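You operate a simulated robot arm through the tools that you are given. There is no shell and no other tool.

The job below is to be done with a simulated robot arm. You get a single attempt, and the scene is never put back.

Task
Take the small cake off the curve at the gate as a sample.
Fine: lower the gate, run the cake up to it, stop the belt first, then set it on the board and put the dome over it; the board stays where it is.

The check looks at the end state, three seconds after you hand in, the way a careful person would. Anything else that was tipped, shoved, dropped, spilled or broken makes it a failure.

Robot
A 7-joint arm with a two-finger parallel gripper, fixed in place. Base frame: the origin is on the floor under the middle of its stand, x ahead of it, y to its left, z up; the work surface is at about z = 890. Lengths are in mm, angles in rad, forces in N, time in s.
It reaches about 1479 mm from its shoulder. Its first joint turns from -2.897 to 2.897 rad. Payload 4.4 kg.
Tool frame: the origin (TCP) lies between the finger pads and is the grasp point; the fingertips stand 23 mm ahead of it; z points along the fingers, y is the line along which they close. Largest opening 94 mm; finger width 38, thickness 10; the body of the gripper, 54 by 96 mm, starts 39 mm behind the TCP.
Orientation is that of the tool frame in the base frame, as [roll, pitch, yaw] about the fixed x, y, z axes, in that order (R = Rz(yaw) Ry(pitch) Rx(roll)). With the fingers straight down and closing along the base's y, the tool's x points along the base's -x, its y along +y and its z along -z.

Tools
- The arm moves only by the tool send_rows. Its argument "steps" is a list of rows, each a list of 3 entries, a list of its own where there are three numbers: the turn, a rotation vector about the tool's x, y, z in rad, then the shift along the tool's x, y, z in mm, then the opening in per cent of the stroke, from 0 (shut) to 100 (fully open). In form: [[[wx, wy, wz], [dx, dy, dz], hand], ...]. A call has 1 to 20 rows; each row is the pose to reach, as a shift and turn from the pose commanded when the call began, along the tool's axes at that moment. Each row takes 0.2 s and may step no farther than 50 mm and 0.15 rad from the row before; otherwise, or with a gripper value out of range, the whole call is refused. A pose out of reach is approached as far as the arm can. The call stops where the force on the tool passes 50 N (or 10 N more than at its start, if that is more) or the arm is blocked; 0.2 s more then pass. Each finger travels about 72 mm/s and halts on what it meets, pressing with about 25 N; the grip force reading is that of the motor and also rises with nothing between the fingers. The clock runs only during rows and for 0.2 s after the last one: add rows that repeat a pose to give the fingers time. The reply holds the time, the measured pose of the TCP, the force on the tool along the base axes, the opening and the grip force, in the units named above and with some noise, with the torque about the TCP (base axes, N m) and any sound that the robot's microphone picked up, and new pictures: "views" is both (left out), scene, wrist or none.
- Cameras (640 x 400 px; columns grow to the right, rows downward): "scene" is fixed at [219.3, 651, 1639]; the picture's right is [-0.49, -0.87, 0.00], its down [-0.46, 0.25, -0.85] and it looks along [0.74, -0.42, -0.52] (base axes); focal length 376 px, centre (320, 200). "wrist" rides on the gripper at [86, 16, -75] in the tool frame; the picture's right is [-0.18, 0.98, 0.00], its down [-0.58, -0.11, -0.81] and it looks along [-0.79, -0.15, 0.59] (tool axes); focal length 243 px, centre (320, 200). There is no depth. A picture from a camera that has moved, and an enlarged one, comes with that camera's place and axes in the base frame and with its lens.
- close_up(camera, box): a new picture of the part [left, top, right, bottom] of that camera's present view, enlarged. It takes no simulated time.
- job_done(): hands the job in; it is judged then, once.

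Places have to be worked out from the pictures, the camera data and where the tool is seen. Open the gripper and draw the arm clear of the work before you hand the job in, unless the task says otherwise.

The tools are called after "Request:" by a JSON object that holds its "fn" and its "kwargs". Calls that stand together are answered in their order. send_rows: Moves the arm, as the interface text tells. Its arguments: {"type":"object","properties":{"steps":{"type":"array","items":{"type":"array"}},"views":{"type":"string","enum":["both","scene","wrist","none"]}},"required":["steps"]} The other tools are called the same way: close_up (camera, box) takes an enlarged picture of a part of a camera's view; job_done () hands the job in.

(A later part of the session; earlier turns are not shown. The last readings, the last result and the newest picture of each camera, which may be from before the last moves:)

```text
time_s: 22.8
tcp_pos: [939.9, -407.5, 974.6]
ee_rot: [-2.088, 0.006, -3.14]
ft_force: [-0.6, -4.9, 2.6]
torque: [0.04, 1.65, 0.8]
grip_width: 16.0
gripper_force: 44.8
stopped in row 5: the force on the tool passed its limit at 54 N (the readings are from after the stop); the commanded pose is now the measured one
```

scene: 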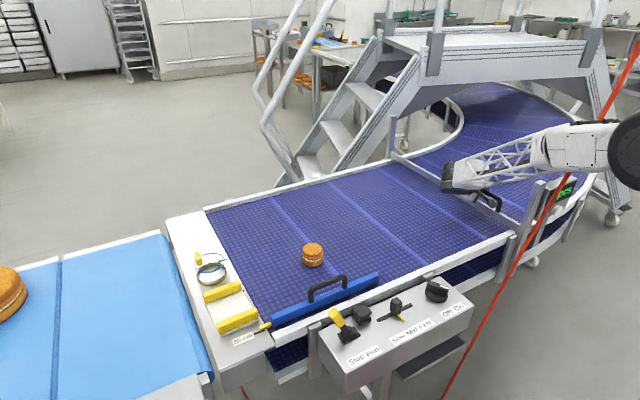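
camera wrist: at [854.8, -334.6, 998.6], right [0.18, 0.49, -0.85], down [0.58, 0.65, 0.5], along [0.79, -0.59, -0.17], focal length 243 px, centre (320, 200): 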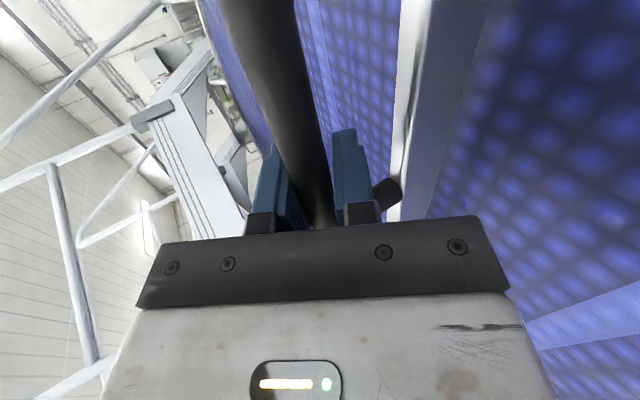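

The force limit tripped at z≈974.6, so the gate has reached its bottom stop. I'll check the picture before letting go.

Request:
{"fn": "close_up", "kwargs": {"camera": "scene", "box": [380, 110, 600, 300]}}

Request:
{"fn": "close_up", "kwargs": {"camera": "wrist", "box": [200, 0, 640, 240]}}

```text
2.11 times, centred on (490, 205) of scene
camera zoom: at [219.3, 651.0, 1639.0], right [-0.49, -0.87, 0.0], down [-0.46, 0.25, -0.85], along [0.74, -0.42, -0.52], focal length 791 px, centre (-38, 190)
```

zoom: 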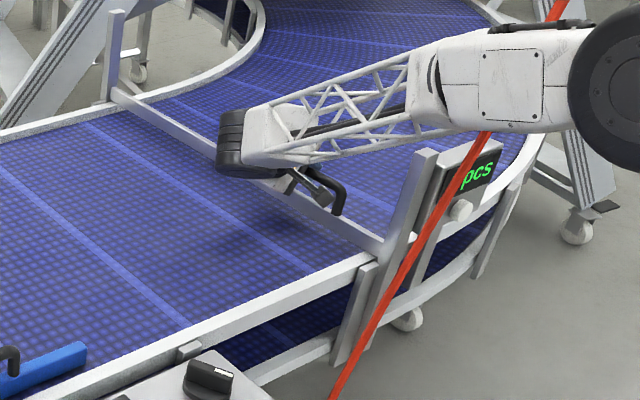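

```text
1.45 times, centred on (420, 120) of wrist
camera zoom: at [854.5, -334.5, 997.6], right [0.19, 0.49, -0.85], down [0.58, 0.65, 0.5], along [0.79, -0.59, -0.16], focal length 353 px, centre (174, 316)
```

zoom: 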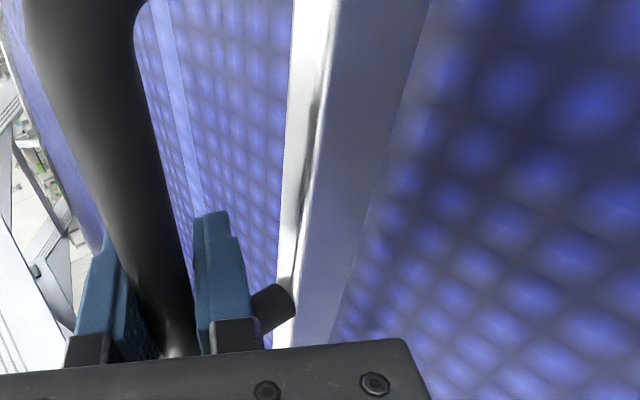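

The bar is down on its stop across the belt. I'll open slightly and back straight out along the tool axis.

Request:
{"fn": "send_rows", "kwargs": {"steps": [[[0, 0, 0], [0, 0, 0], 20], [[0, 0, 0], [0, 0, 0], 34], [[0, 0, 0], [0, 0, 0], 34], [[0, 0, 0], [0, 0, -20], 34], [[0, 0, 0], [0, 0, -50], 34], [[0, 0, 0], [0, 0, -90], 34], [[0, 0, 0], [0, 0, -130], 34], [[0, 0, 0], [0, 0, -130], 34]], "views": "both"}}

Request:
{"fn": "close_up", "kwargs": {"camera": "scene", "box": [380, 110, 600, 300]}}

```text
time_s: 24.6
tcp_pos: [939.7, -293.6, 1041.4]
ee_rot: [-2.087, 0.006, 3.142]
ft_force: [-1.1, 0.7, 0.6]
torque: [-0.02, -0.01, 0.0]
grip_width: 31.8
gripper_force: 0.1
camera wrist: at [853.6, -221.5, 1063.5], right [0.19, 0.49, -0.85], down [0.58, 0.65, 0.5], along [0.79, -0.59, -0.16], focal length 243 px, centre (320, 200)
```

scene: 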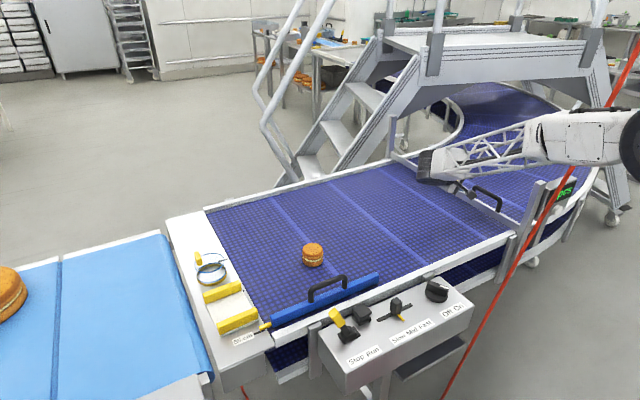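
wrist: 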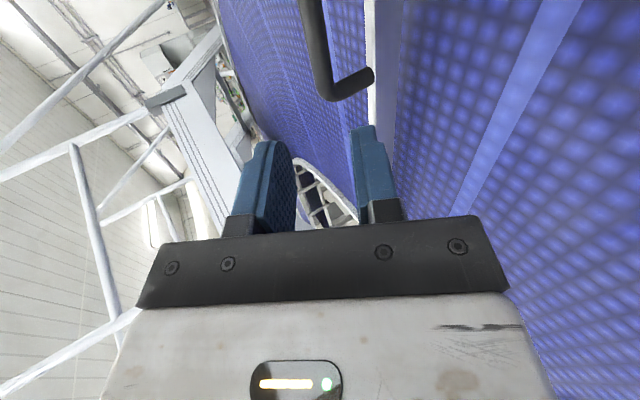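

```text
2.11 times, centred on (490, 205) of scene
camera zoom: at [219.3, 651.0, 1639.0], right [-0.49, -0.87, 0.0], down [-0.46, 0.25, -0.85], along [0.74, -0.42, -0.52], focal length 791 px, centre (-38, 190)
```

zoom: 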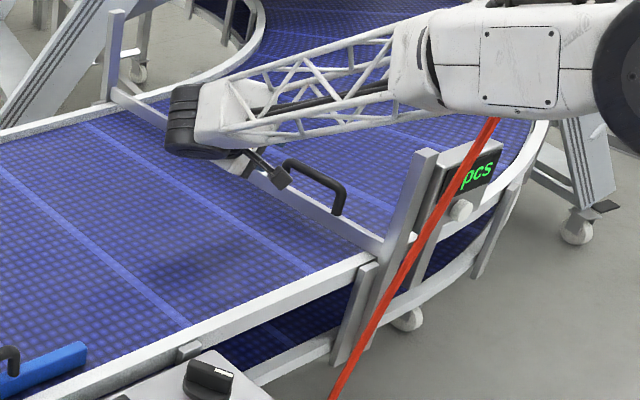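

The gate stays down and nothing else moved. The lever's yellow tip triangulates to (705,338,977), with its pivot at (704,302,894). I'll straighten the hand while moving back over the belt to above the lever.

Request:
{"fn": "send_rows", "kwargs": {"steps": [[[0, 0, 0], [0, -6.9, -38.4], 40], [[-0.096, 0, 0], [0, -11.4, -81.2], 50], [[-0.192, 0, 0], [10, -9.1, -125.9], 60], [[-0.288, 0, 0], [25, -2.3, -168.1], 75], [[-0.384, 0, 0], [45, 9.7, -209.5], 75], [[-0.479, 0, 0], [65, 26, -248.6], 75], [[-0.575, 0, 0], [85, 46.8, -285.1], 75], [[-0.671, 0, 0], [105, 67.5, -321.6], 75], [[-0.767, 0, 0], [125, 88.7, -359], 75], [[-0.863, 0, 0], [145, 109.9, -396.4], 75], [[-0.959, 0, 0], [165, 131.2, -433.8], 75], [[-1.0546, 0, 0], [185, 156.8, -468.7], 75], [[-1.0546, 0, 0], [203, 185.3, -500.7], 75], [[-1.0546, 0, 0], [219, 218.8, -531.2], 75], [[-1.0546, 0, 0], [230, 251.4, -556.4], 75], [[-1.0546, 0, 0], [235, 277.2, -569.4], 75], [[-1.0546, 0, 0], [235, 277.2, -569.4], 75]], "views": "both"}}

```text
time_s: 28.2
tcp_pos: [703.3, 341.3, 1078.8]
ee_rot: [3.139, 0.008, -3.141]
ft_force: [-0.7, -0.1, 0.4]
torque: [0.01, 0.04, 0.02]
grip_width: 70.5
gripper_force: 0.1
camera wrist: at [616.4, 356.2, 1152.6], right [0.18, 0.98, 0.0], down [0.58, -0.11, 0.81], along [0.8, -0.15, -0.59], focal length 243 px, centre (320, 200)
```

scene: 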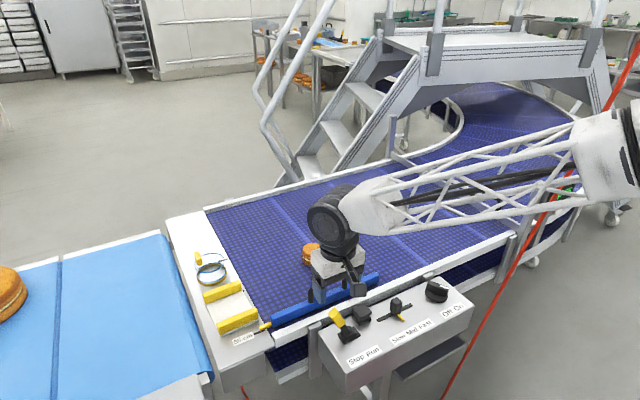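
wrist: 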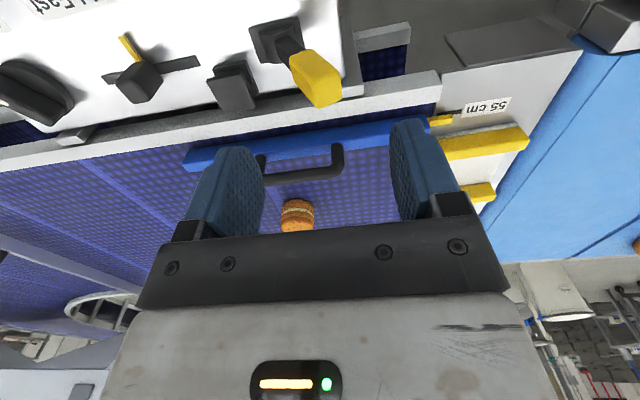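

The lever tip's predicted and seen positions agree to about 1 px. I'll lower the open fingers to straddle the lever (tips at about z 960).

Request:
{"fn": "send_rows", "kwargs": {"steps": [[[0, 0, 0], [-1.7, -3.3, 32], 75], [[0, 0, 0], [-1.7, -3.3, 64], 75], [[0, 0, 0], [-1.7, -3.3, 94], 75], [[0, 0, 0], [-1.7, -3.3, 94], 75]], "views": "both"}}

Request:
{"fn": "close_up", "kwargs": {"camera": "scene", "box": [290, 190, 450, 380]}}

```text
time_s: 29.2
tcp_pos: [707.4, 338.5, 987.0]
ee_rot: [-3.141, 0.006, 3.141]
ft_force: [0.7, -0.6, 0.5]
torque: [-0.01, 0.02, 0.02]
grip_width: 70.7
gripper_force: 0.0
camera wrist: at [621.0, 353.3, 1059.6], right [0.18, 0.98, 0.0], down [0.58, -0.11, 0.81], along [0.8, -0.15, -0.59], focal length 243 px, centre (320, 200)
```

scene: 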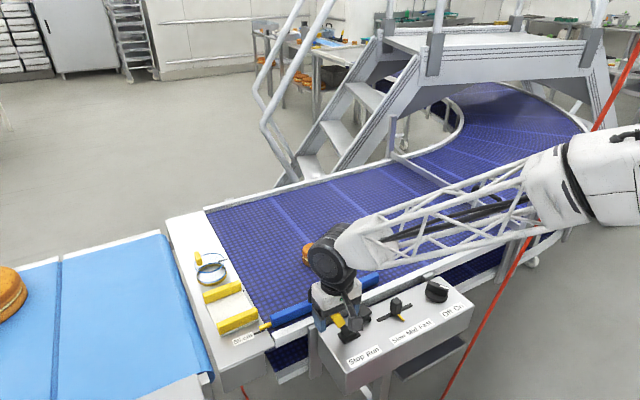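
wrist: 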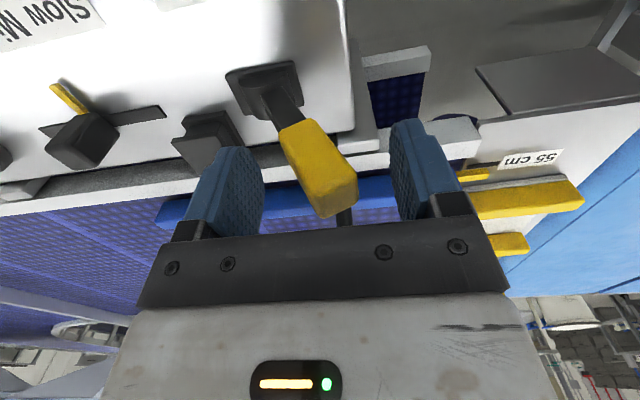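

```text
2.11 times, centred on (370, 285) of scene
camera zoom: at [219.3, 651.0, 1639.0], right [-0.49, -0.87, 0.0], down [-0.46, 0.25, -0.85], along [0.74, -0.42, -0.52], focal length 791 px, centre (215, 21)
```

zoom: 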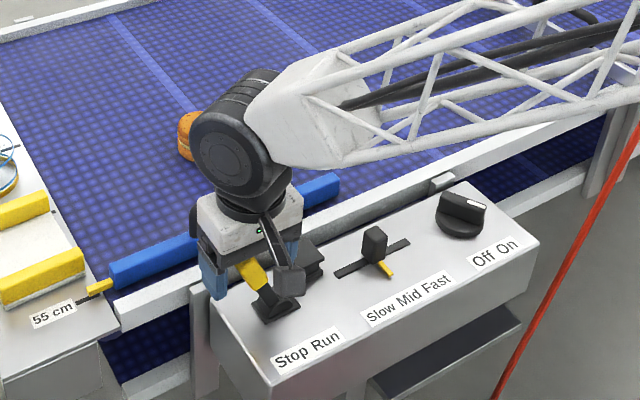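

The fingers straddle the lever. I'll push it toward -y (Run) in steps and watch the force; first to about upright.

Request:
{"fn": "send_rows", "kwargs": {"steps": [[[0, 0, 0], [0, -15, 0], 75], [[0, 0, 0], [0, -25, 0], 75], [[0, 0, 0], [0, -35, 0], 75], [[0, 0, 0], [0, -45, 0], 75], [[0, 0, 0], [0, -55, 0], 75]], "views": "both"}}

```text
time_s: 30.4
tcp_pos: [707.2, 280.2, 986.1]
ee_rot: [3.14, 0.01, 3.141]
ft_force: [-0.4, 0.5, 0.3]
torque: [0.01, 0.03, -0.03]
grip_width: 71.0
gripper_force: 0.2
camera wrist: at [620.8, 296.7, 1059.9], right [0.18, 0.98, 0.0], down [0.57, -0.11, 0.81], along [0.8, -0.15, -0.59], focal length 243 px, centre (320, 200)
```

scene: 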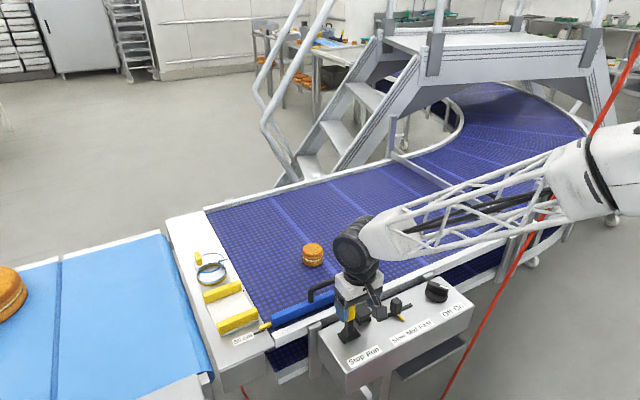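
wrist: 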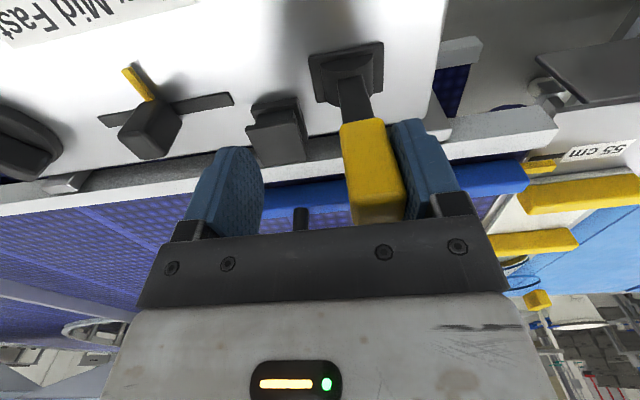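

The lever now stands about upright against the +y finger, and the belt is still stopped. I'll push on to the Run side.

Request:
{"fn": "send_rows", "kwargs": {"steps": [[[0, 0, 0], [0, -12, 0], 75], [[0, 0, 0], [0, -24, 0], 75], [[0, 0, 0], [0, -33, 0], 75]], "views": "both"}}

```text
time_s: 31.2
tcp_pos: [706.5, 247.1, 984.5]
ee_rot: [3.141, 0.007, 3.14]
ft_force: [-0.3, 1.3, 0.5]
torque: [0.0, 0.03, -0.04]
grip_width: 70.9
gripper_force: 0.4
camera wrist: at [620.6, 263.7, 1058.2], right [0.18, 0.98, 0.0], down [0.58, -0.11, 0.81], along [0.8, -0.15, -0.59], focal length 243 px, centre (320, 200)
```

scene: 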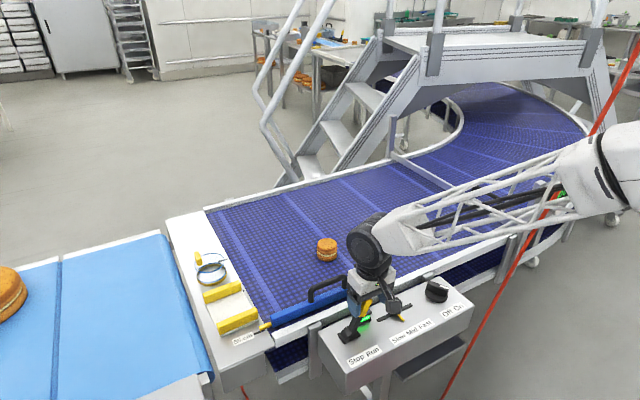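
wrist: 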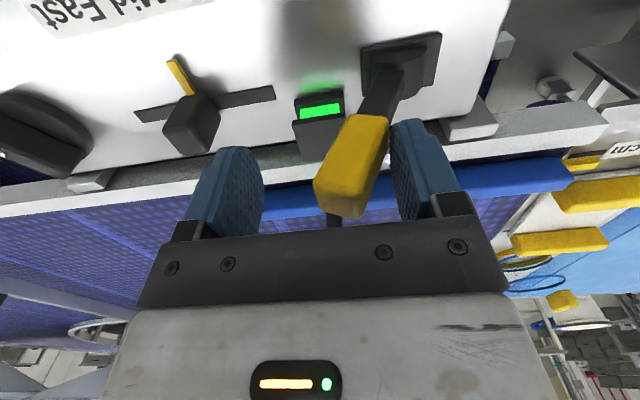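

The belt is running: the indicator is green and the cake has moved about 46 mm toward the gate. I'll hold for about a second to measure the speed.

Request:
{"fn": "send_rows", "kwargs": {"steps": [[[0, 0, 0], [0, 8, 0], 75], [[0, 0, 0], [0, 12, 0], 75], [[0, 0, 0], [0, 12, 0], 75], [[0, 0, 0], [0, 12, 0], 75]], "views": "both"}}

```text
time_s: 32.2
tcp_pos: [705.8, 260.9, 984.7]
ee_rot: [3.139, 0.008, 3.141]
ft_force: [-0.3, 0.2, 0.4]
torque: [-0.02, 0.03, -0.01]
grip_width: 70.6
gripper_force: 0.0
camera wrist: at [620.2, 275.6, 1057.9], right [0.18, 0.98, 0.0], down [0.58, -0.11, 0.81], along [0.8, -0.15, -0.59], focal length 243 px, centre (320, 200)
```

scene: 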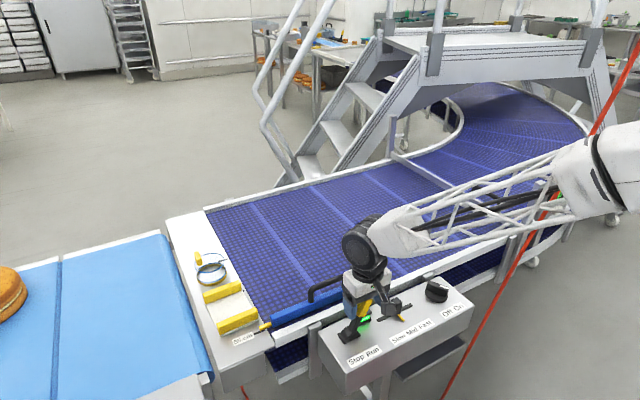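
wrist: 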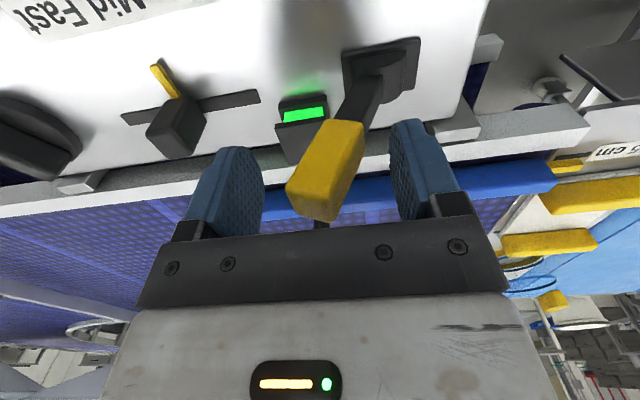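

Request:
{"fn": "close_up", "kwargs": {"camera": "scene", "box": [200, 140, 460, 310]}}

```text
2.35 times, centred on (330, 225) of scene
camera zoom: at [219.3, 651.0, 1639.0], right [-0.49, -0.87, 0.0], down [-0.46, 0.25, -0.85], along [0.74, -0.42, -0.52], focal length 884 px, centre (296, 141)
```

zoom: 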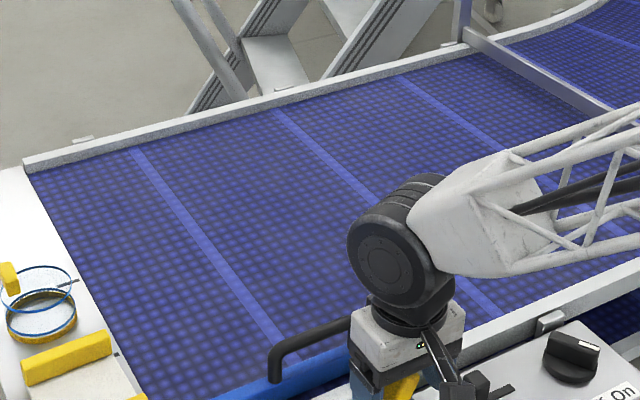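

The seam positions show a belt speed of about 120 mm/s, with the cake now near y≈86 and about 450 mm to go. I'll keep it running and check again before it arrives.

Request:
{"fn": "send_rows", "kwargs": {"steps": [[[0, 0, 0], [0, 0, 0], 75], [[0, 0, 0], [0, 0, 0], 75], [[0, 0, 0], [0, 0, 0], 75], [[0, 0, 0], [0, 0, 0], 75], [[0, 0, 0], [0, 0, 0], 75], [[0, 0, 0], [0, 0, 0], 75], [[0, 0, 0], [0, 0, 0], 75], [[0, 0, 0], [0, 0, 0], 75], [[0, 0, 0], [0, 0, 0], 75], [[0, 0, 0], [0, 0, 0], 75], [[0, 0, 0], [0, 0, 0], 75]], "views": "both"}}

Request:
{"fn": "close_up", "kwargs": {"camera": "scene", "box": [340, 130, 560, 270]}}

```text
time_s: 34.6
tcp_pos: [705.9, 259.3, 984.9]
ee_rot: [3.14, 0.007, -3.141]
ft_force: [-0.3, -0.1, -0.6]
torque: [0.01, 0.03, 0.03]
grip_width: 70.5
gripper_force: 0.0
camera wrist: at [620.3, 275.6, 1057.9], right [0.18, 0.98, 0.0], down [0.58, -0.11, 0.81], along [0.8, -0.15, -0.59], focal length 243 px, centre (320, 200)
```

scene: 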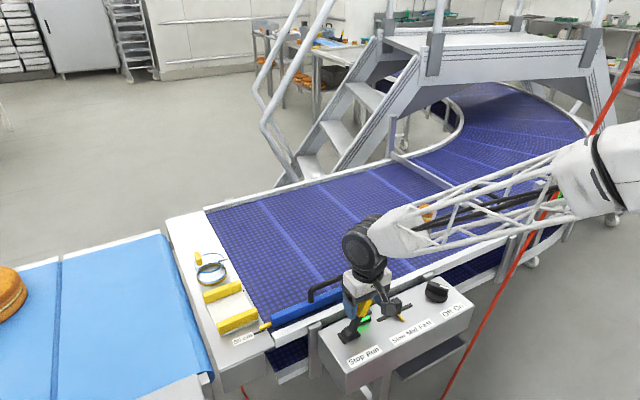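
wrist: 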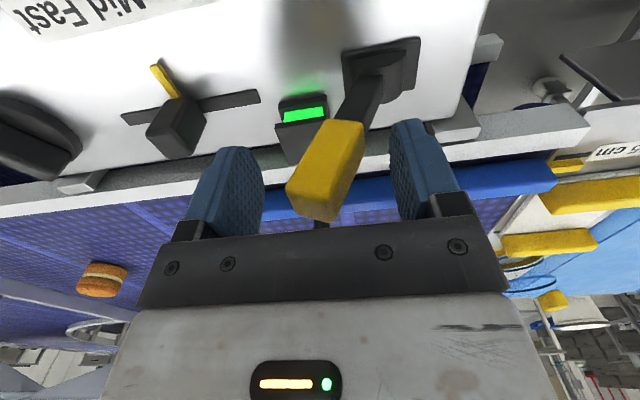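

```text
2.86 times, centred on (450, 200) of scene
camera zoom: at [219.3, 651.0, 1639.0], right [-0.49, -0.87, 0.0], down [-0.46, 0.25, -0.85], along [0.74, -0.42, -0.52], focal length 1074 px, centre (-51, 200)
```

zoom: 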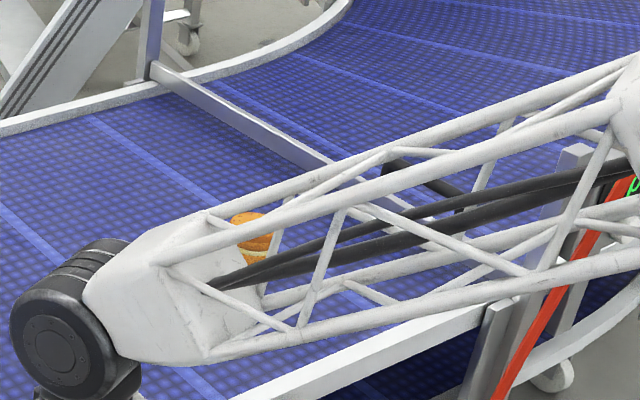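

The wrist camera sees the cake near y≈-194, so about 170 mm remain (1.5 s). I'll run about 1.6 s more to let it reach the gate, then check.

Request:
{"fn": "send_rows", "kwargs": {"steps": [[[0, 0, 0], [0, 0, 0], 75], [[0, 0, 0], [0, 0, 0], 75], [[0, 0, 0], [0, 0, 0], 75], [[0, 0, 0], [0, 0, 0], 75], [[0, 0, 0], [0, 0, 0], 75], [[0, 0, 0], [0, 0, 0], 75], [[0, 0, 0], [0, 0, 0], 75]], "views": "both"}}

Request:
{"fn": "close_up", "kwargs": {"camera": "scene", "box": [340, 130, 560, 270]}}

Request:
{"fn": "close_up", "kwargs": {"camera": "wrist", "box": [0, 200, 180, 360]}}

```text
time_s: 36.2
tcp_pos: [706.2, 259.6, 984.9]
ee_rot: [3.139, 0.007, 3.141]
ft_force: [0.0, -0.4, -0.2]
torque: [-0.02, -0.01, 0.0]
grip_width: 70.6
gripper_force: 0.0
camera wrist: at [620.2, 275.6, 1057.9], right [0.18, 0.98, 0.0], down [0.58, -0.11, 0.81], along [0.8, -0.15, -0.59], focal length 243 px, centre (320, 200)
```

scene: 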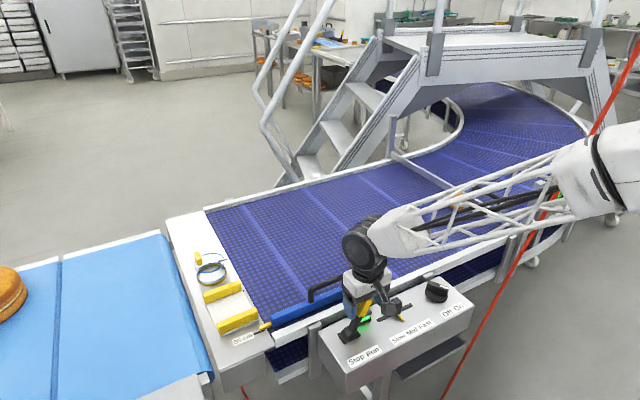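
wrist: 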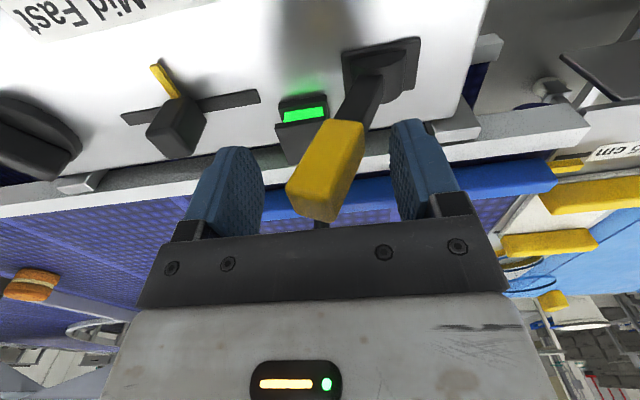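

```text
2.86 times, centred on (450, 200) of scene
camera zoom: at [219.3, 651.0, 1639.0], right [-0.49, -0.87, 0.0], down [-0.46, 0.25, -0.85], along [0.74, -0.42, -0.52], focal length 1074 px, centre (-51, 200)
```

zoom: 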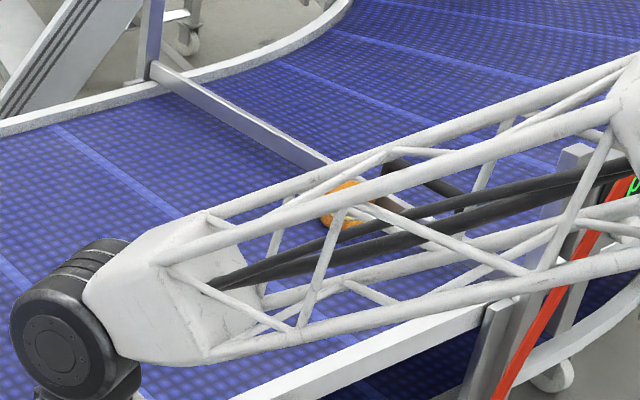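

```text
2.50 times, centred on (90, 280) of wrist
camera zoom: at [620.2, 275.6, 1057.9], right [0.18, 0.98, 0.0], down [0.58, -0.11, 0.81], along [0.8, -0.15, -0.59], focal length 606 px, centre (895, 0)
```

zoom: 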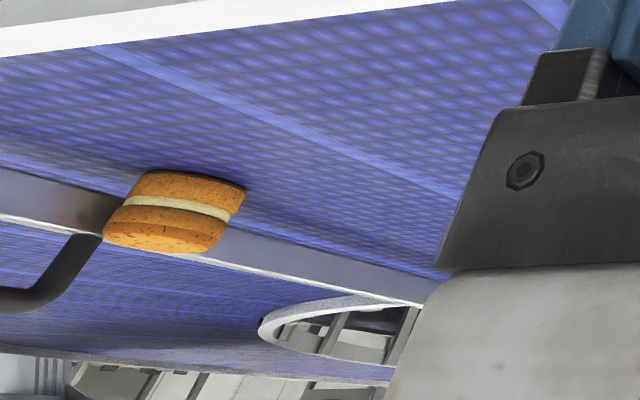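

The cake is at the gate (y≈-360). I'll stop the belt now by pushing the lever back to +y with the other finger.

Request:
{"fn": "send_rows", "kwargs": {"steps": [[[0, 0, 0], [0, 40, 0], 75], [[0, 0, 0], [0, 72, 0], 75], [[0, 0, 0], [0, 97, 0], 75], [[0, 0, 0], [0, 97, 0], 75]], "views": "both"}}

Request:
{"fn": "close_up", "kwargs": {"camera": "wrist", "box": [200, 0, 440, 240]}}

Request:
{"fn": "close_up", "kwargs": {"camera": "scene", "box": [200, 130, 560, 370]}}

```text
time_s: 37.2
tcp_pos: [708.1, 355.5, 984.1]
ee_rot: [3.141, 0.007, -3.141]
ft_force: [-2.1, -10.8, 2.2]
torque: [-0.34, 0.18, 0.05]
grip_width: 75.6
gripper_force: 5.2
camera wrist: at [622.5, 371.0, 1057.6], right [0.18, 0.98, 0.0], down [0.58, -0.11, 0.81], along [0.8, -0.15, -0.59], focal length 243 px, centre (320, 200)
```

scene: 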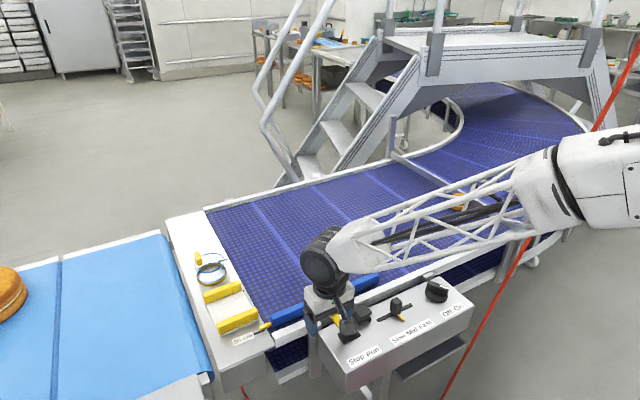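
wrist: 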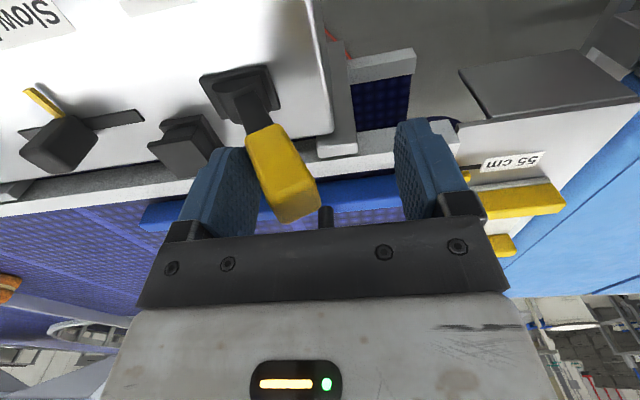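

```text
1.67 times, centred on (320, 120) of wrist
camera zoom: at [622.5, 371.0, 1057.6], right [0.18, 0.98, 0.0], down [0.58, -0.11, 0.81], along [0.8, -0.15, -0.59], focal length 404 px, centre (320, 333)
```

zoom: 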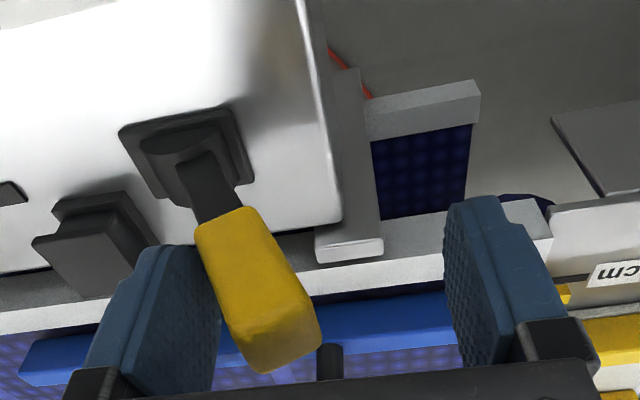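

```text
1.67 times, centred on (380, 250) of scene
camera zoom: at [219.3, 651.0, 1639.0], right [-0.49, -0.87, 0.0], down [-0.46, 0.25, -0.85], along [0.74, -0.42, -0.52], focal length 626 px, centre (220, 117)
```

zoom: 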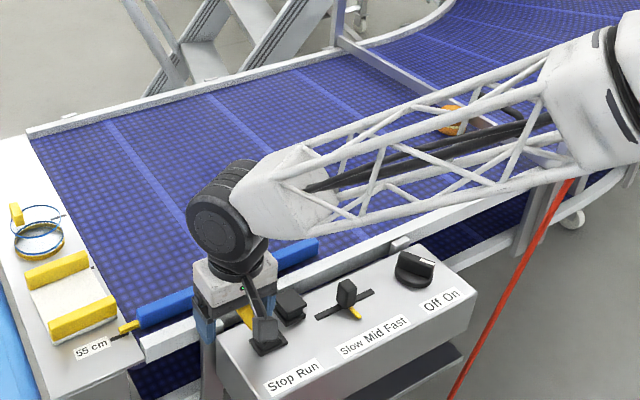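

The indicator is dark and the lever leans to Stop again. I'll back off to centre the fingers around the lever, rise clear, and compare pictures to confirm the belt really stands still.

Request:
{"fn": "send_rows", "kwargs": {"steps": [[[0, 0, 0], [0, -10, 0], 75], [[0, 0, 0], [0, -17, 0], 75], [[0, 0, 0], [0, -17, -30], 75], [[0, 0, 0], [0, -17, -75], 75], [[0, 0, 0], [0, -17, -120], 75], [[0, 0, 0], [0, -17, -165], 75], [[0, 0, 0], [0, -17, -165], 75]], "views": "both"}}

Request:
{"fn": "close_up", "kwargs": {"camera": "scene", "box": [200, 130, 560, 370]}}

```text
time_s: 38.8
tcp_pos: [706.7, 340.0, 1150.3]
ee_rot: [3.141, 0.007, 3.141]
ft_force: [0.5, 0.2, -0.2]
torque: [0.01, 0.02, 0.01]
grip_width: 70.5
gripper_force: 0.1
camera wrist: at [620.3, 355.3, 1223.8], right [0.18, 0.98, 0.0], down [0.58, -0.11, 0.81], along [0.8, -0.15, -0.59], focal length 243 px, centre (320, 200)
```

scene: 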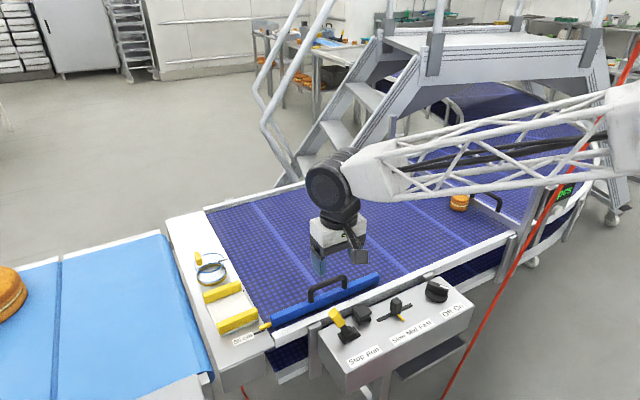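
wrist: 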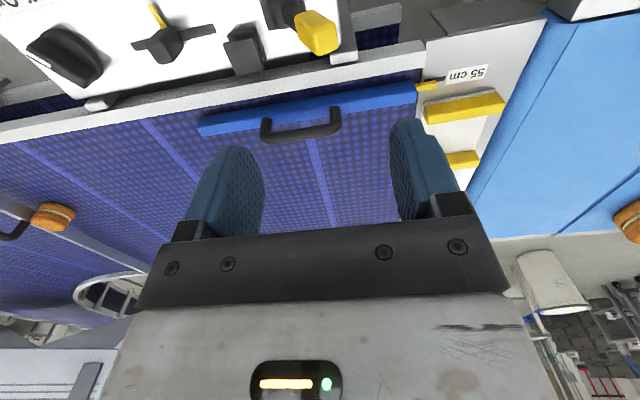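

```text
1.67 times, centred on (380, 250) of scene
camera zoom: at [219.3, 651.0, 1639.0], right [-0.49, -0.87, 0.0], down [-0.46, 0.25, -0.85], along [0.74, -0.42, -0.52], focal length 626 px, centre (220, 117)
```

zoom: 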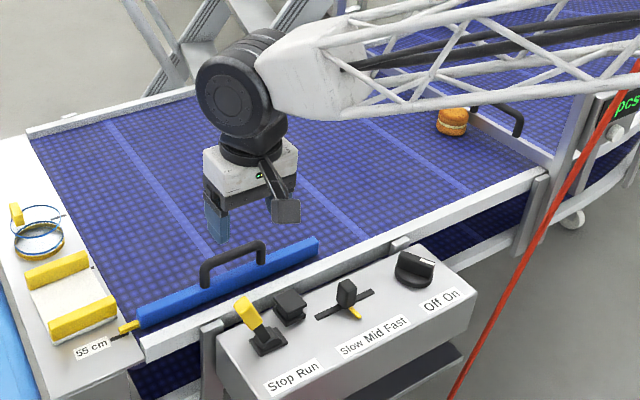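

The seams are in the same place as in the previous picture, so the belt is stopped and the cake stands upright at the gate. I'll zoom in to locate it.

Request:
{"fn": "close_up", "kwargs": {"camera": "scene", "box": [430, 170, 530, 240]}}

Request:
{"fn": "close_up", "kwargs": {"camera": "wrist", "box": [0, 170, 120, 260]}}

```text
5.71 times, centred on (480, 205) of scene
camera zoom: at [219.3, 651.0, 1639.0], right [-0.49, -0.87, 0.0], down [-0.46, 0.25, -0.85], along [0.74, -0.42, -0.52], focal length 2148 px, centre (-594, 171)
```

zoom: 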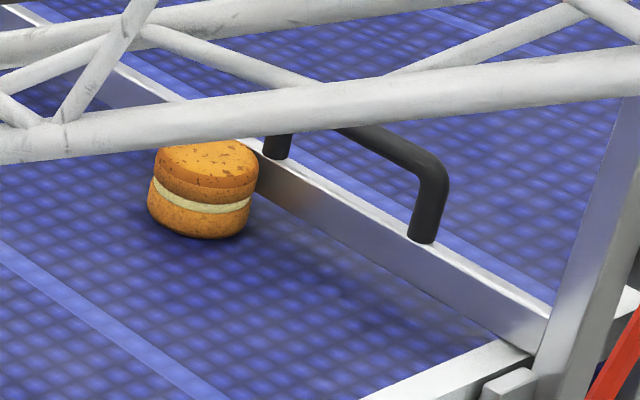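

```text
4.44 times, centred on (60, 215) of wrist
camera zoom: at [620.3, 355.3, 1223.8], right [0.18, 0.98, 0.0], down [0.58, -0.11, 0.81], along [0.8, -0.15, -0.59], focal length 1078 px, centre (1476, 133)
```

zoom: 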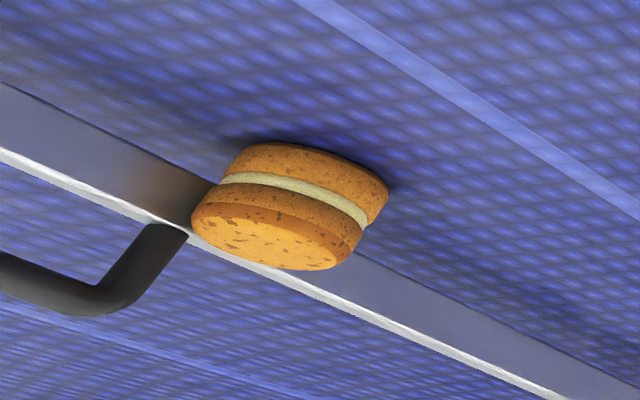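

The cake triangulates to about (987,-359) and touches the bar. I'll pick it with the hand turned so the fingers close along x and tilted 45° (pointing to -y and down), which keeps the forearm away from the red cable. First I'll turn the hand while moving over the belt.

Request:
{"fn": "send_rows", "kwargs": {"steps": [[[0, 0, -0.1428], [-24.8, -41.8, 0], 80], [[0, 0, -0.2856], [-49.6, -83.6, 0], 85], [[0, 0, -0.4284], [-74.4, -125.4, 0], 90], [[0, 0, -0.5712], [-99.2, -167.2, 0], 100], [[0, 0, -0.714], [-124, -209, 0], 100], [[0, 0, -0.8568], [-148.8, -250.8, 0], 100], [[0, 0, -0.9996], [-173.6, -292.6, 0], 100], [[0, 0, -1.1424], [-198.4, -334.4, 0], 100], [[0, 0, -1.2852], [-223.2, -376.2, 0], 100], [[0, 0, -1.428], [-248, -418, 0], 100], [[0, 0, -1.5708], [-273, -460, 0], 100], [[0, 0, -1.5708], [-273, -460, 0], 100]], "views": "both"}}

```text
time_s: 41.4
tcp_pos: [978.5, -121.0, 1150.4]
ee_rot: [-3.136, 0.0, -1.569]
ft_force: [0.0, 0.4, 0.0]
torque: [0.01, 0.03, 0.01]
grip_width: 94.2
gripper_force: 0.1
camera wrist: at [963.2, -207.5, 1224.9], right [-0.98, 0.18, -0.01], down [0.1, 0.58, 0.81], along [0.15, 0.79, -0.59], focal length 243 px, centre (320, 200)
```

scene: 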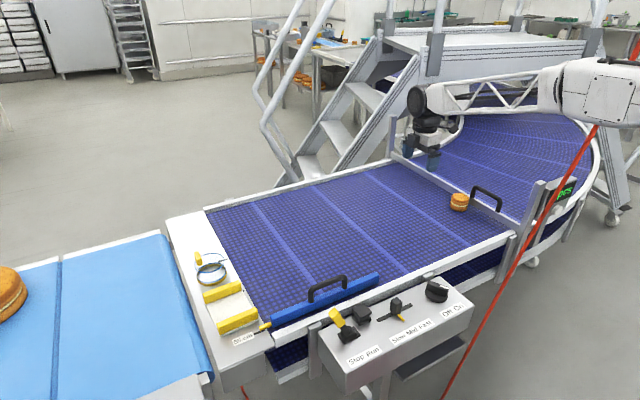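
wrist: 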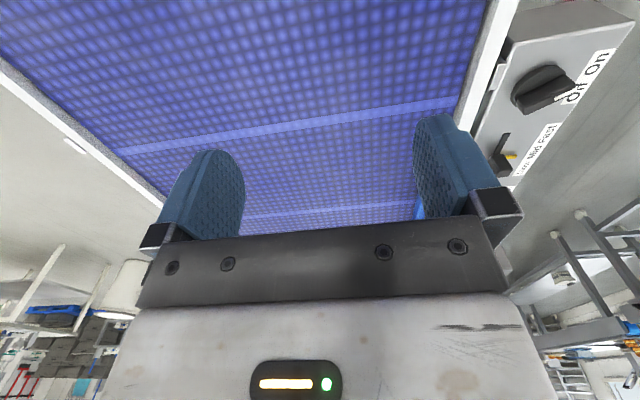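

The turn worked. The cake is now unobstructed in the scene view, so I'll zoom in for a better fix.

Request:
{"fn": "close_up", "kwargs": {"camera": "scene", "box": [430, 170, 520, 230]}}

```text
6.67 times, centred on (475, 200) of scene
camera zoom: at [219.3, 651.0, 1639.0], right [-0.49, -0.87, 0.0], down [-0.46, 0.25, -0.85], along [0.74, -0.42, -0.52], focal length 2506 px, centre (-713, 200)
```

zoom: 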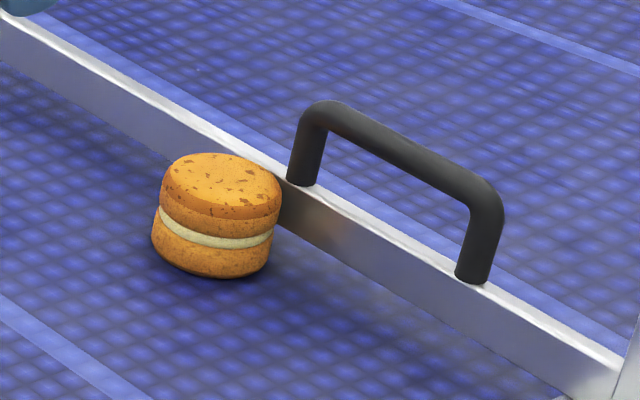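

Cake fixed at about (987.5,-360), upright against the bar. I'll tilt the hand 45° while going to a point 130 mm short of the grasp.

Request:
{"fn": "send_rows", "kwargs": {"steps": [[[0, 0.131, 0], [23, -1.5, 21.7], 100], [[0, 0.262, 0], [46, -3, 43.5], 100], [[0, 0.393, 0], [69, -4.5, 65.2], 100], [[0, 0.524, 0], [92, -6, 86.9], 100], [[0, 0.654, 0], [115, -7.5, 108.7], 100], [[0, 0.785, 0], [138, -9, 130.4], 100], [[0, 0.785, 0], [138, -9, 130.4], 100], [[0, 0.785, 0], [138, -9, 130.4], 100]], "views": "both"}}

Request:
{"fn": "close_up", "kwargs": {"camera": "scene", "box": [400, 60, 640, 230]}}

```text
time_s: 43.2
tcp_pos: [988.0, -262.3, 1020.2]
ee_rot: [-3.131, -0.784, -1.578]
ft_force: [0.2, 0.1, 0.4]
torque: [0.03, 0.04, 0.0]
grip_width: 94.2
gripper_force: 0.1
camera wrist: at [972.1, -269.7, 1133.4], right [-0.98, 0.13, -0.14], down [0.11, 0.98, 0.16], along [0.16, 0.14, -0.98], focal length 243 px, centre (320, 200)
```

scene: 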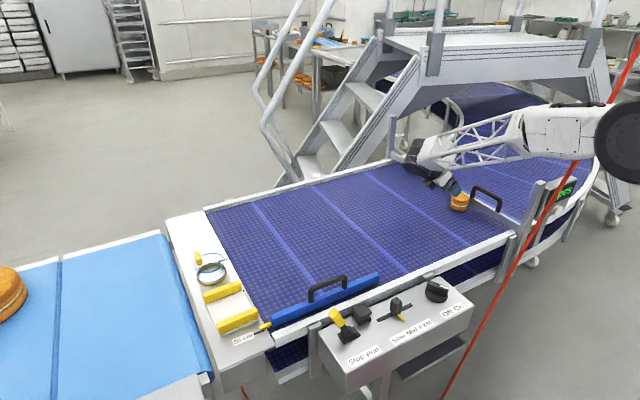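
wrist: 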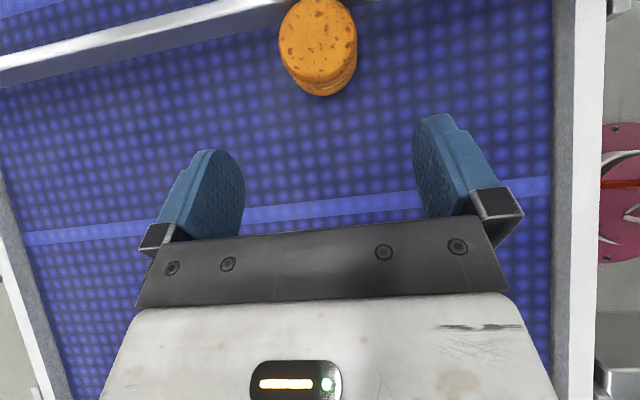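

```text
2.35 times, centred on (520, 145) of scene
camera zoom: at [219.3, 651.0, 1639.0], right [-0.49, -0.87, 0.0], down [-0.46, 0.25, -0.85], along [0.74, -0.42, -0.52], focal length 884 px, centre (-151, 329)
```

zoom: 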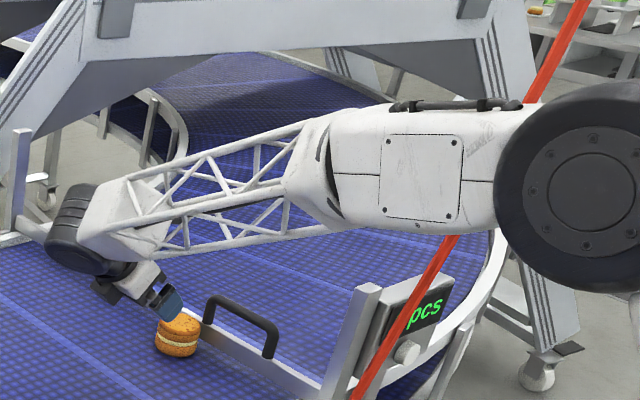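

The wrist view puts the cake at (989,-361), matching the earlier estimate and lined up between the open fingers. I'll advance along the tilted axis in two stages.

Request:
{"fn": "send_rows", "kwargs": {"steps": [[[0, 0, 0], [-0.5, 0, 30], 100], [[0, 0, 0], [-1, 0, 60], 100], [[0, 0, 0], [-1.5, 0, 85], 100], [[0, 0, 0], [-1.5, 0, 85], 100]], "views": "both"}}

Request:
{"fn": "close_up", "kwargs": {"camera": "scene", "box": [400, 130, 540, 240]}}

```text
time_s: 44.2
tcp_pos: [987.7, -319.3, 960.7]
ee_rot: [-3.131, -0.783, -1.578]
ft_force: [0.3, 0.0, -1.1]
torque: [-0.04, 0.01, 0.02]
grip_width: 94.1
gripper_force: 0.0
camera wrist: at [971.3, -328.5, 1073.2], right [-0.98, 0.13, -0.14], down [0.11, 0.98, 0.16], along [0.16, 0.14, -0.98], focal length 243 px, centre (320, 200)
```

scene: 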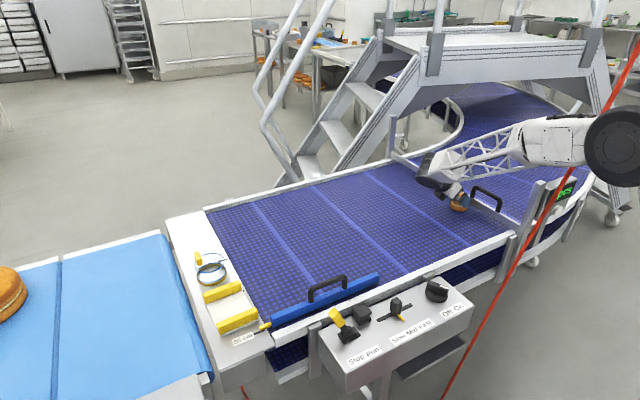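
wrist: 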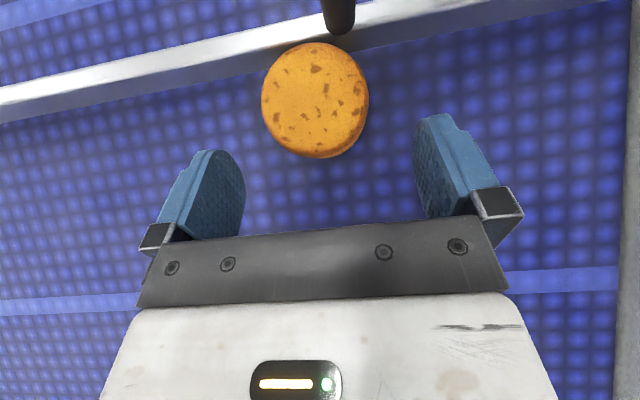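

```text
3.64 times, centred on (470, 185) of scene
camera zoom: at [219.3, 651.0, 1639.0], right [-0.49, -0.87, 0.0], down [-0.46, 0.25, -0.85], along [0.74, -0.42, -0.52], focal length 1367 px, centre (-226, 254)
```

zoom: 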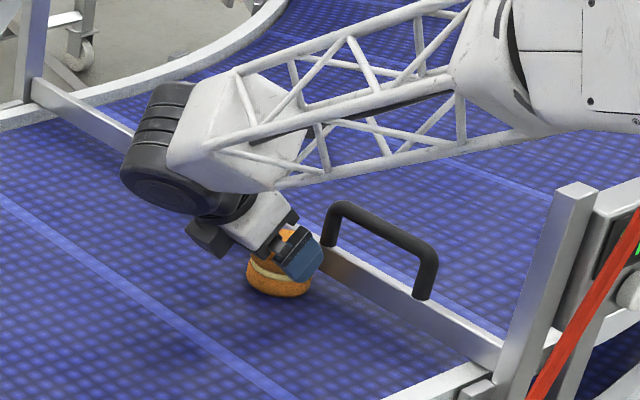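

Aligned: cake centre about (989,-363). Final 46 mm advance, with the fingers still open.

Request:
{"fn": "send_rows", "kwargs": {"steps": [[[0, 0, 0], [0.8, -0.7, 18], 100], [[0, 0, 0], [1.4, -0.7, 34], 100], [[0, 0, 0], [1.8, -0.7, 46], 100], [[0, 0, 0], [1.8, -0.7, 46], 100]], "views": "both"}}

Request:
{"fn": "close_up", "kwargs": {"camera": "scene", "box": [420, 150, 520, 230]}}

```text
time_s: 45.2
tcp_pos: [990.3, -354.2, 928.9]
ee_rot: [-3.129, -0.785, -1.578]
ft_force: [0.0, 0.1, 0.1]
torque: [0.01, 0.03, 0.01]
grip_width: 93.7
gripper_force: 0.0
camera wrist: at [973.9, -361.8, 1041.8], right [-0.98, 0.13, -0.14], down [0.11, 0.98, 0.16], along [0.16, 0.14, -0.98], focal length 243 px, centre (320, 200)
```

scene: 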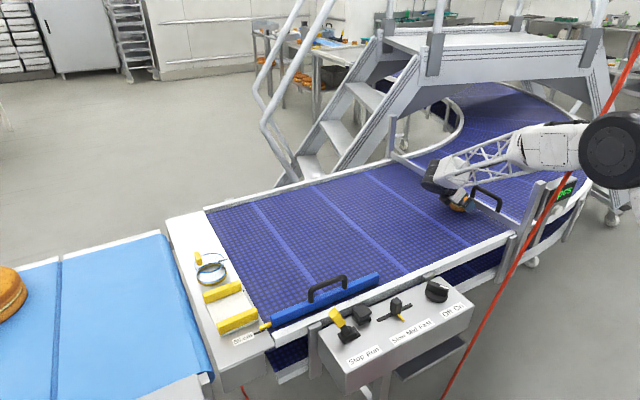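
wrist: 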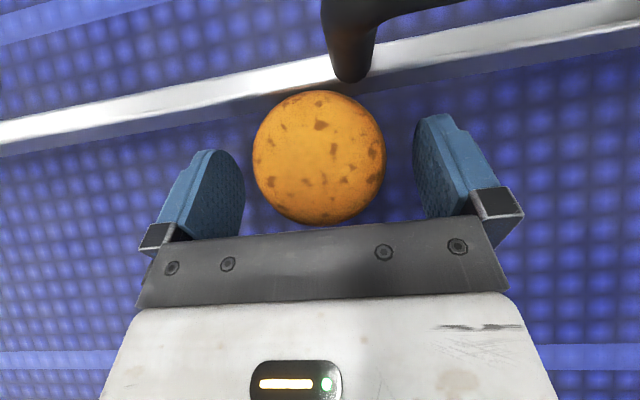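

```text
5.00 times, centred on (470, 190) of scene
camera zoom: at [219.3, 651.0, 1639.0], right [-0.49, -0.87, 0.0], down [-0.46, 0.25, -0.85], along [0.74, -0.42, -0.52], focal length 1879 px, centre (-430, 250)
```

zoom: 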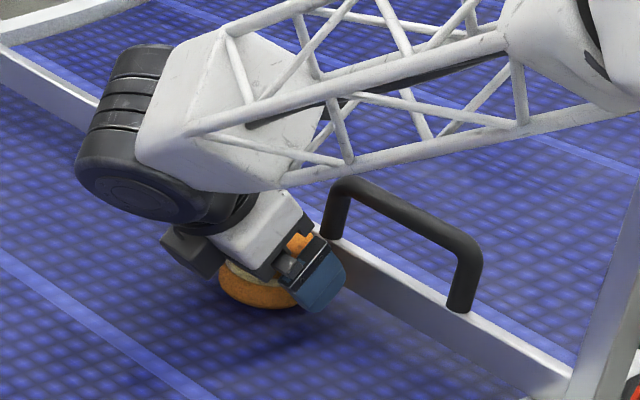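

The cake sits centred between the fingers, 8–10 mm clear of the bar. I'll close gently in steps and watch the width and grip force.

Request:
{"fn": "send_rows", "kwargs": {"steps": [[[0, 0, 0], [0, 0, 0], 85], [[0, 0, 0], [0, 0, 0], 72], [[0, 0, 0], [0, 0, 0], 66], [[0, 0, 0], [0, 0, 0], 63], [[0, 0, 0], [0, 0, 0], 63]], "views": "wrist"}}

```text
time_s: 46.4
tcp_pos: [990.1, -352.8, 928.3]
ee_rot: [-3.132, -0.783, -1.578]
ft_force: [-0.4, -0.2, 0.4]
torque: [-0.04, 0.04, 0.02]
grip_width: 61.4
gripper_force: 11.4
camera wrist: at [973.8, -361.6, 1041.9], right [-0.98, 0.13, -0.14], down [0.11, 0.98, 0.16], along [0.16, 0.14, -0.98], focal length 243 px, centre (320, 200)
```

wrist: 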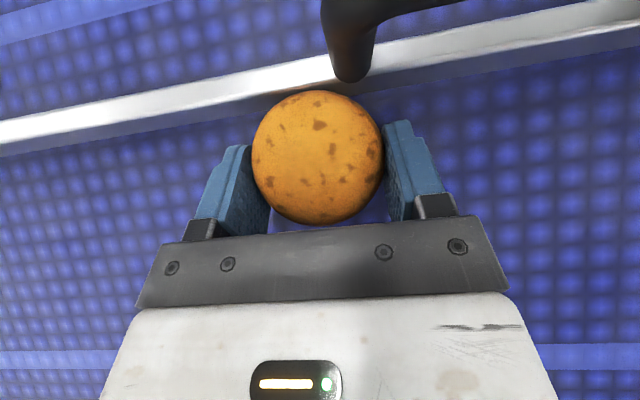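

It's gripped at 61.4 mm with about 11 N. I'll add a touch more grip and lift a little along the retreat direction (up and away from the bar) to test the hold.

Request:
{"fn": "send_rows", "kwargs": {"steps": [[[0, 0, 0], [0, 0, 0], 61], [[0, 0, 0], [0, 0, 0], 61], [[0, 0, 0], [0, 0, -8], 61], [[0, 0, 0], [0, 0, -20], 61], [[0, 0, 0], [0, 0, -20], 61]], "views": "both"}}

Request:
{"fn": "close_up", "kwargs": {"camera": "scene", "box": [420, 150, 520, 230]}}

```text
time_s: 47.6
tcp_pos: [989.5, -337.7, 941.9]
ee_rot: [-3.13, -0.783, -1.576]
ft_force: [-0.8, -0.2, -1.3]
torque: [-0.04, 0.0, 0.01]
grip_width: 61.3
gripper_force: 11.2
camera wrist: at [972.8, -347.1, 1055.1], right [-0.98, 0.13, -0.14], down [0.11, 0.98, 0.16], along [0.16, 0.14, -0.98], focal length 243 px, centre (320, 200)
```

scene: 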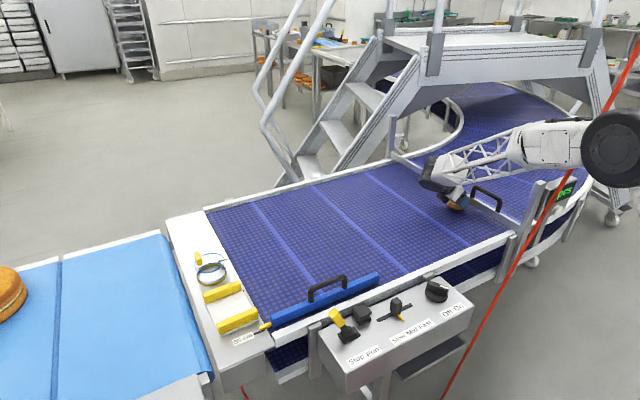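
wrist: 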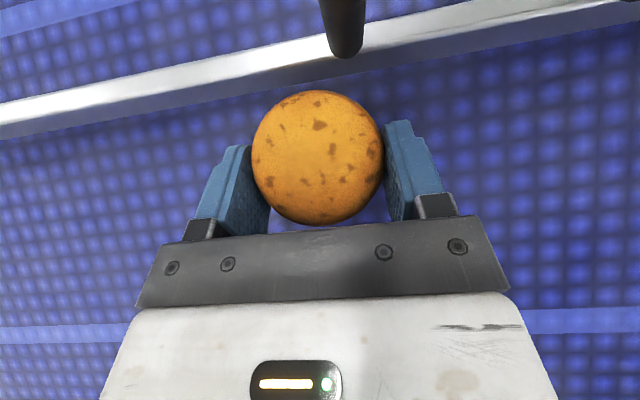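

```text
5.00 times, centred on (470, 190) of scene
camera zoom: at [219.3, 651.0, 1639.0], right [-0.49, -0.87, 0.0], down [-0.46, 0.25, -0.85], along [0.74, -0.42, -0.52], focal length 1879 px, centre (-430, 250)
```

zoom: 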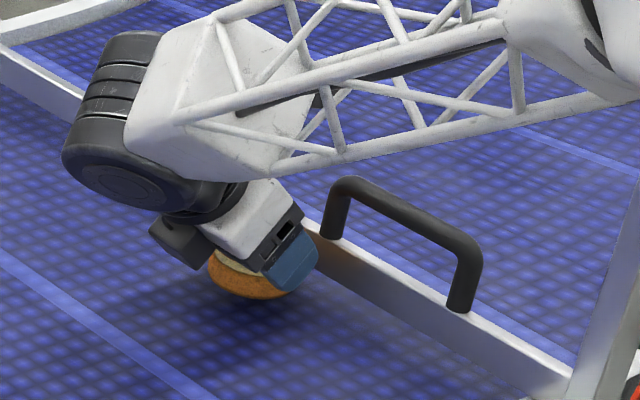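

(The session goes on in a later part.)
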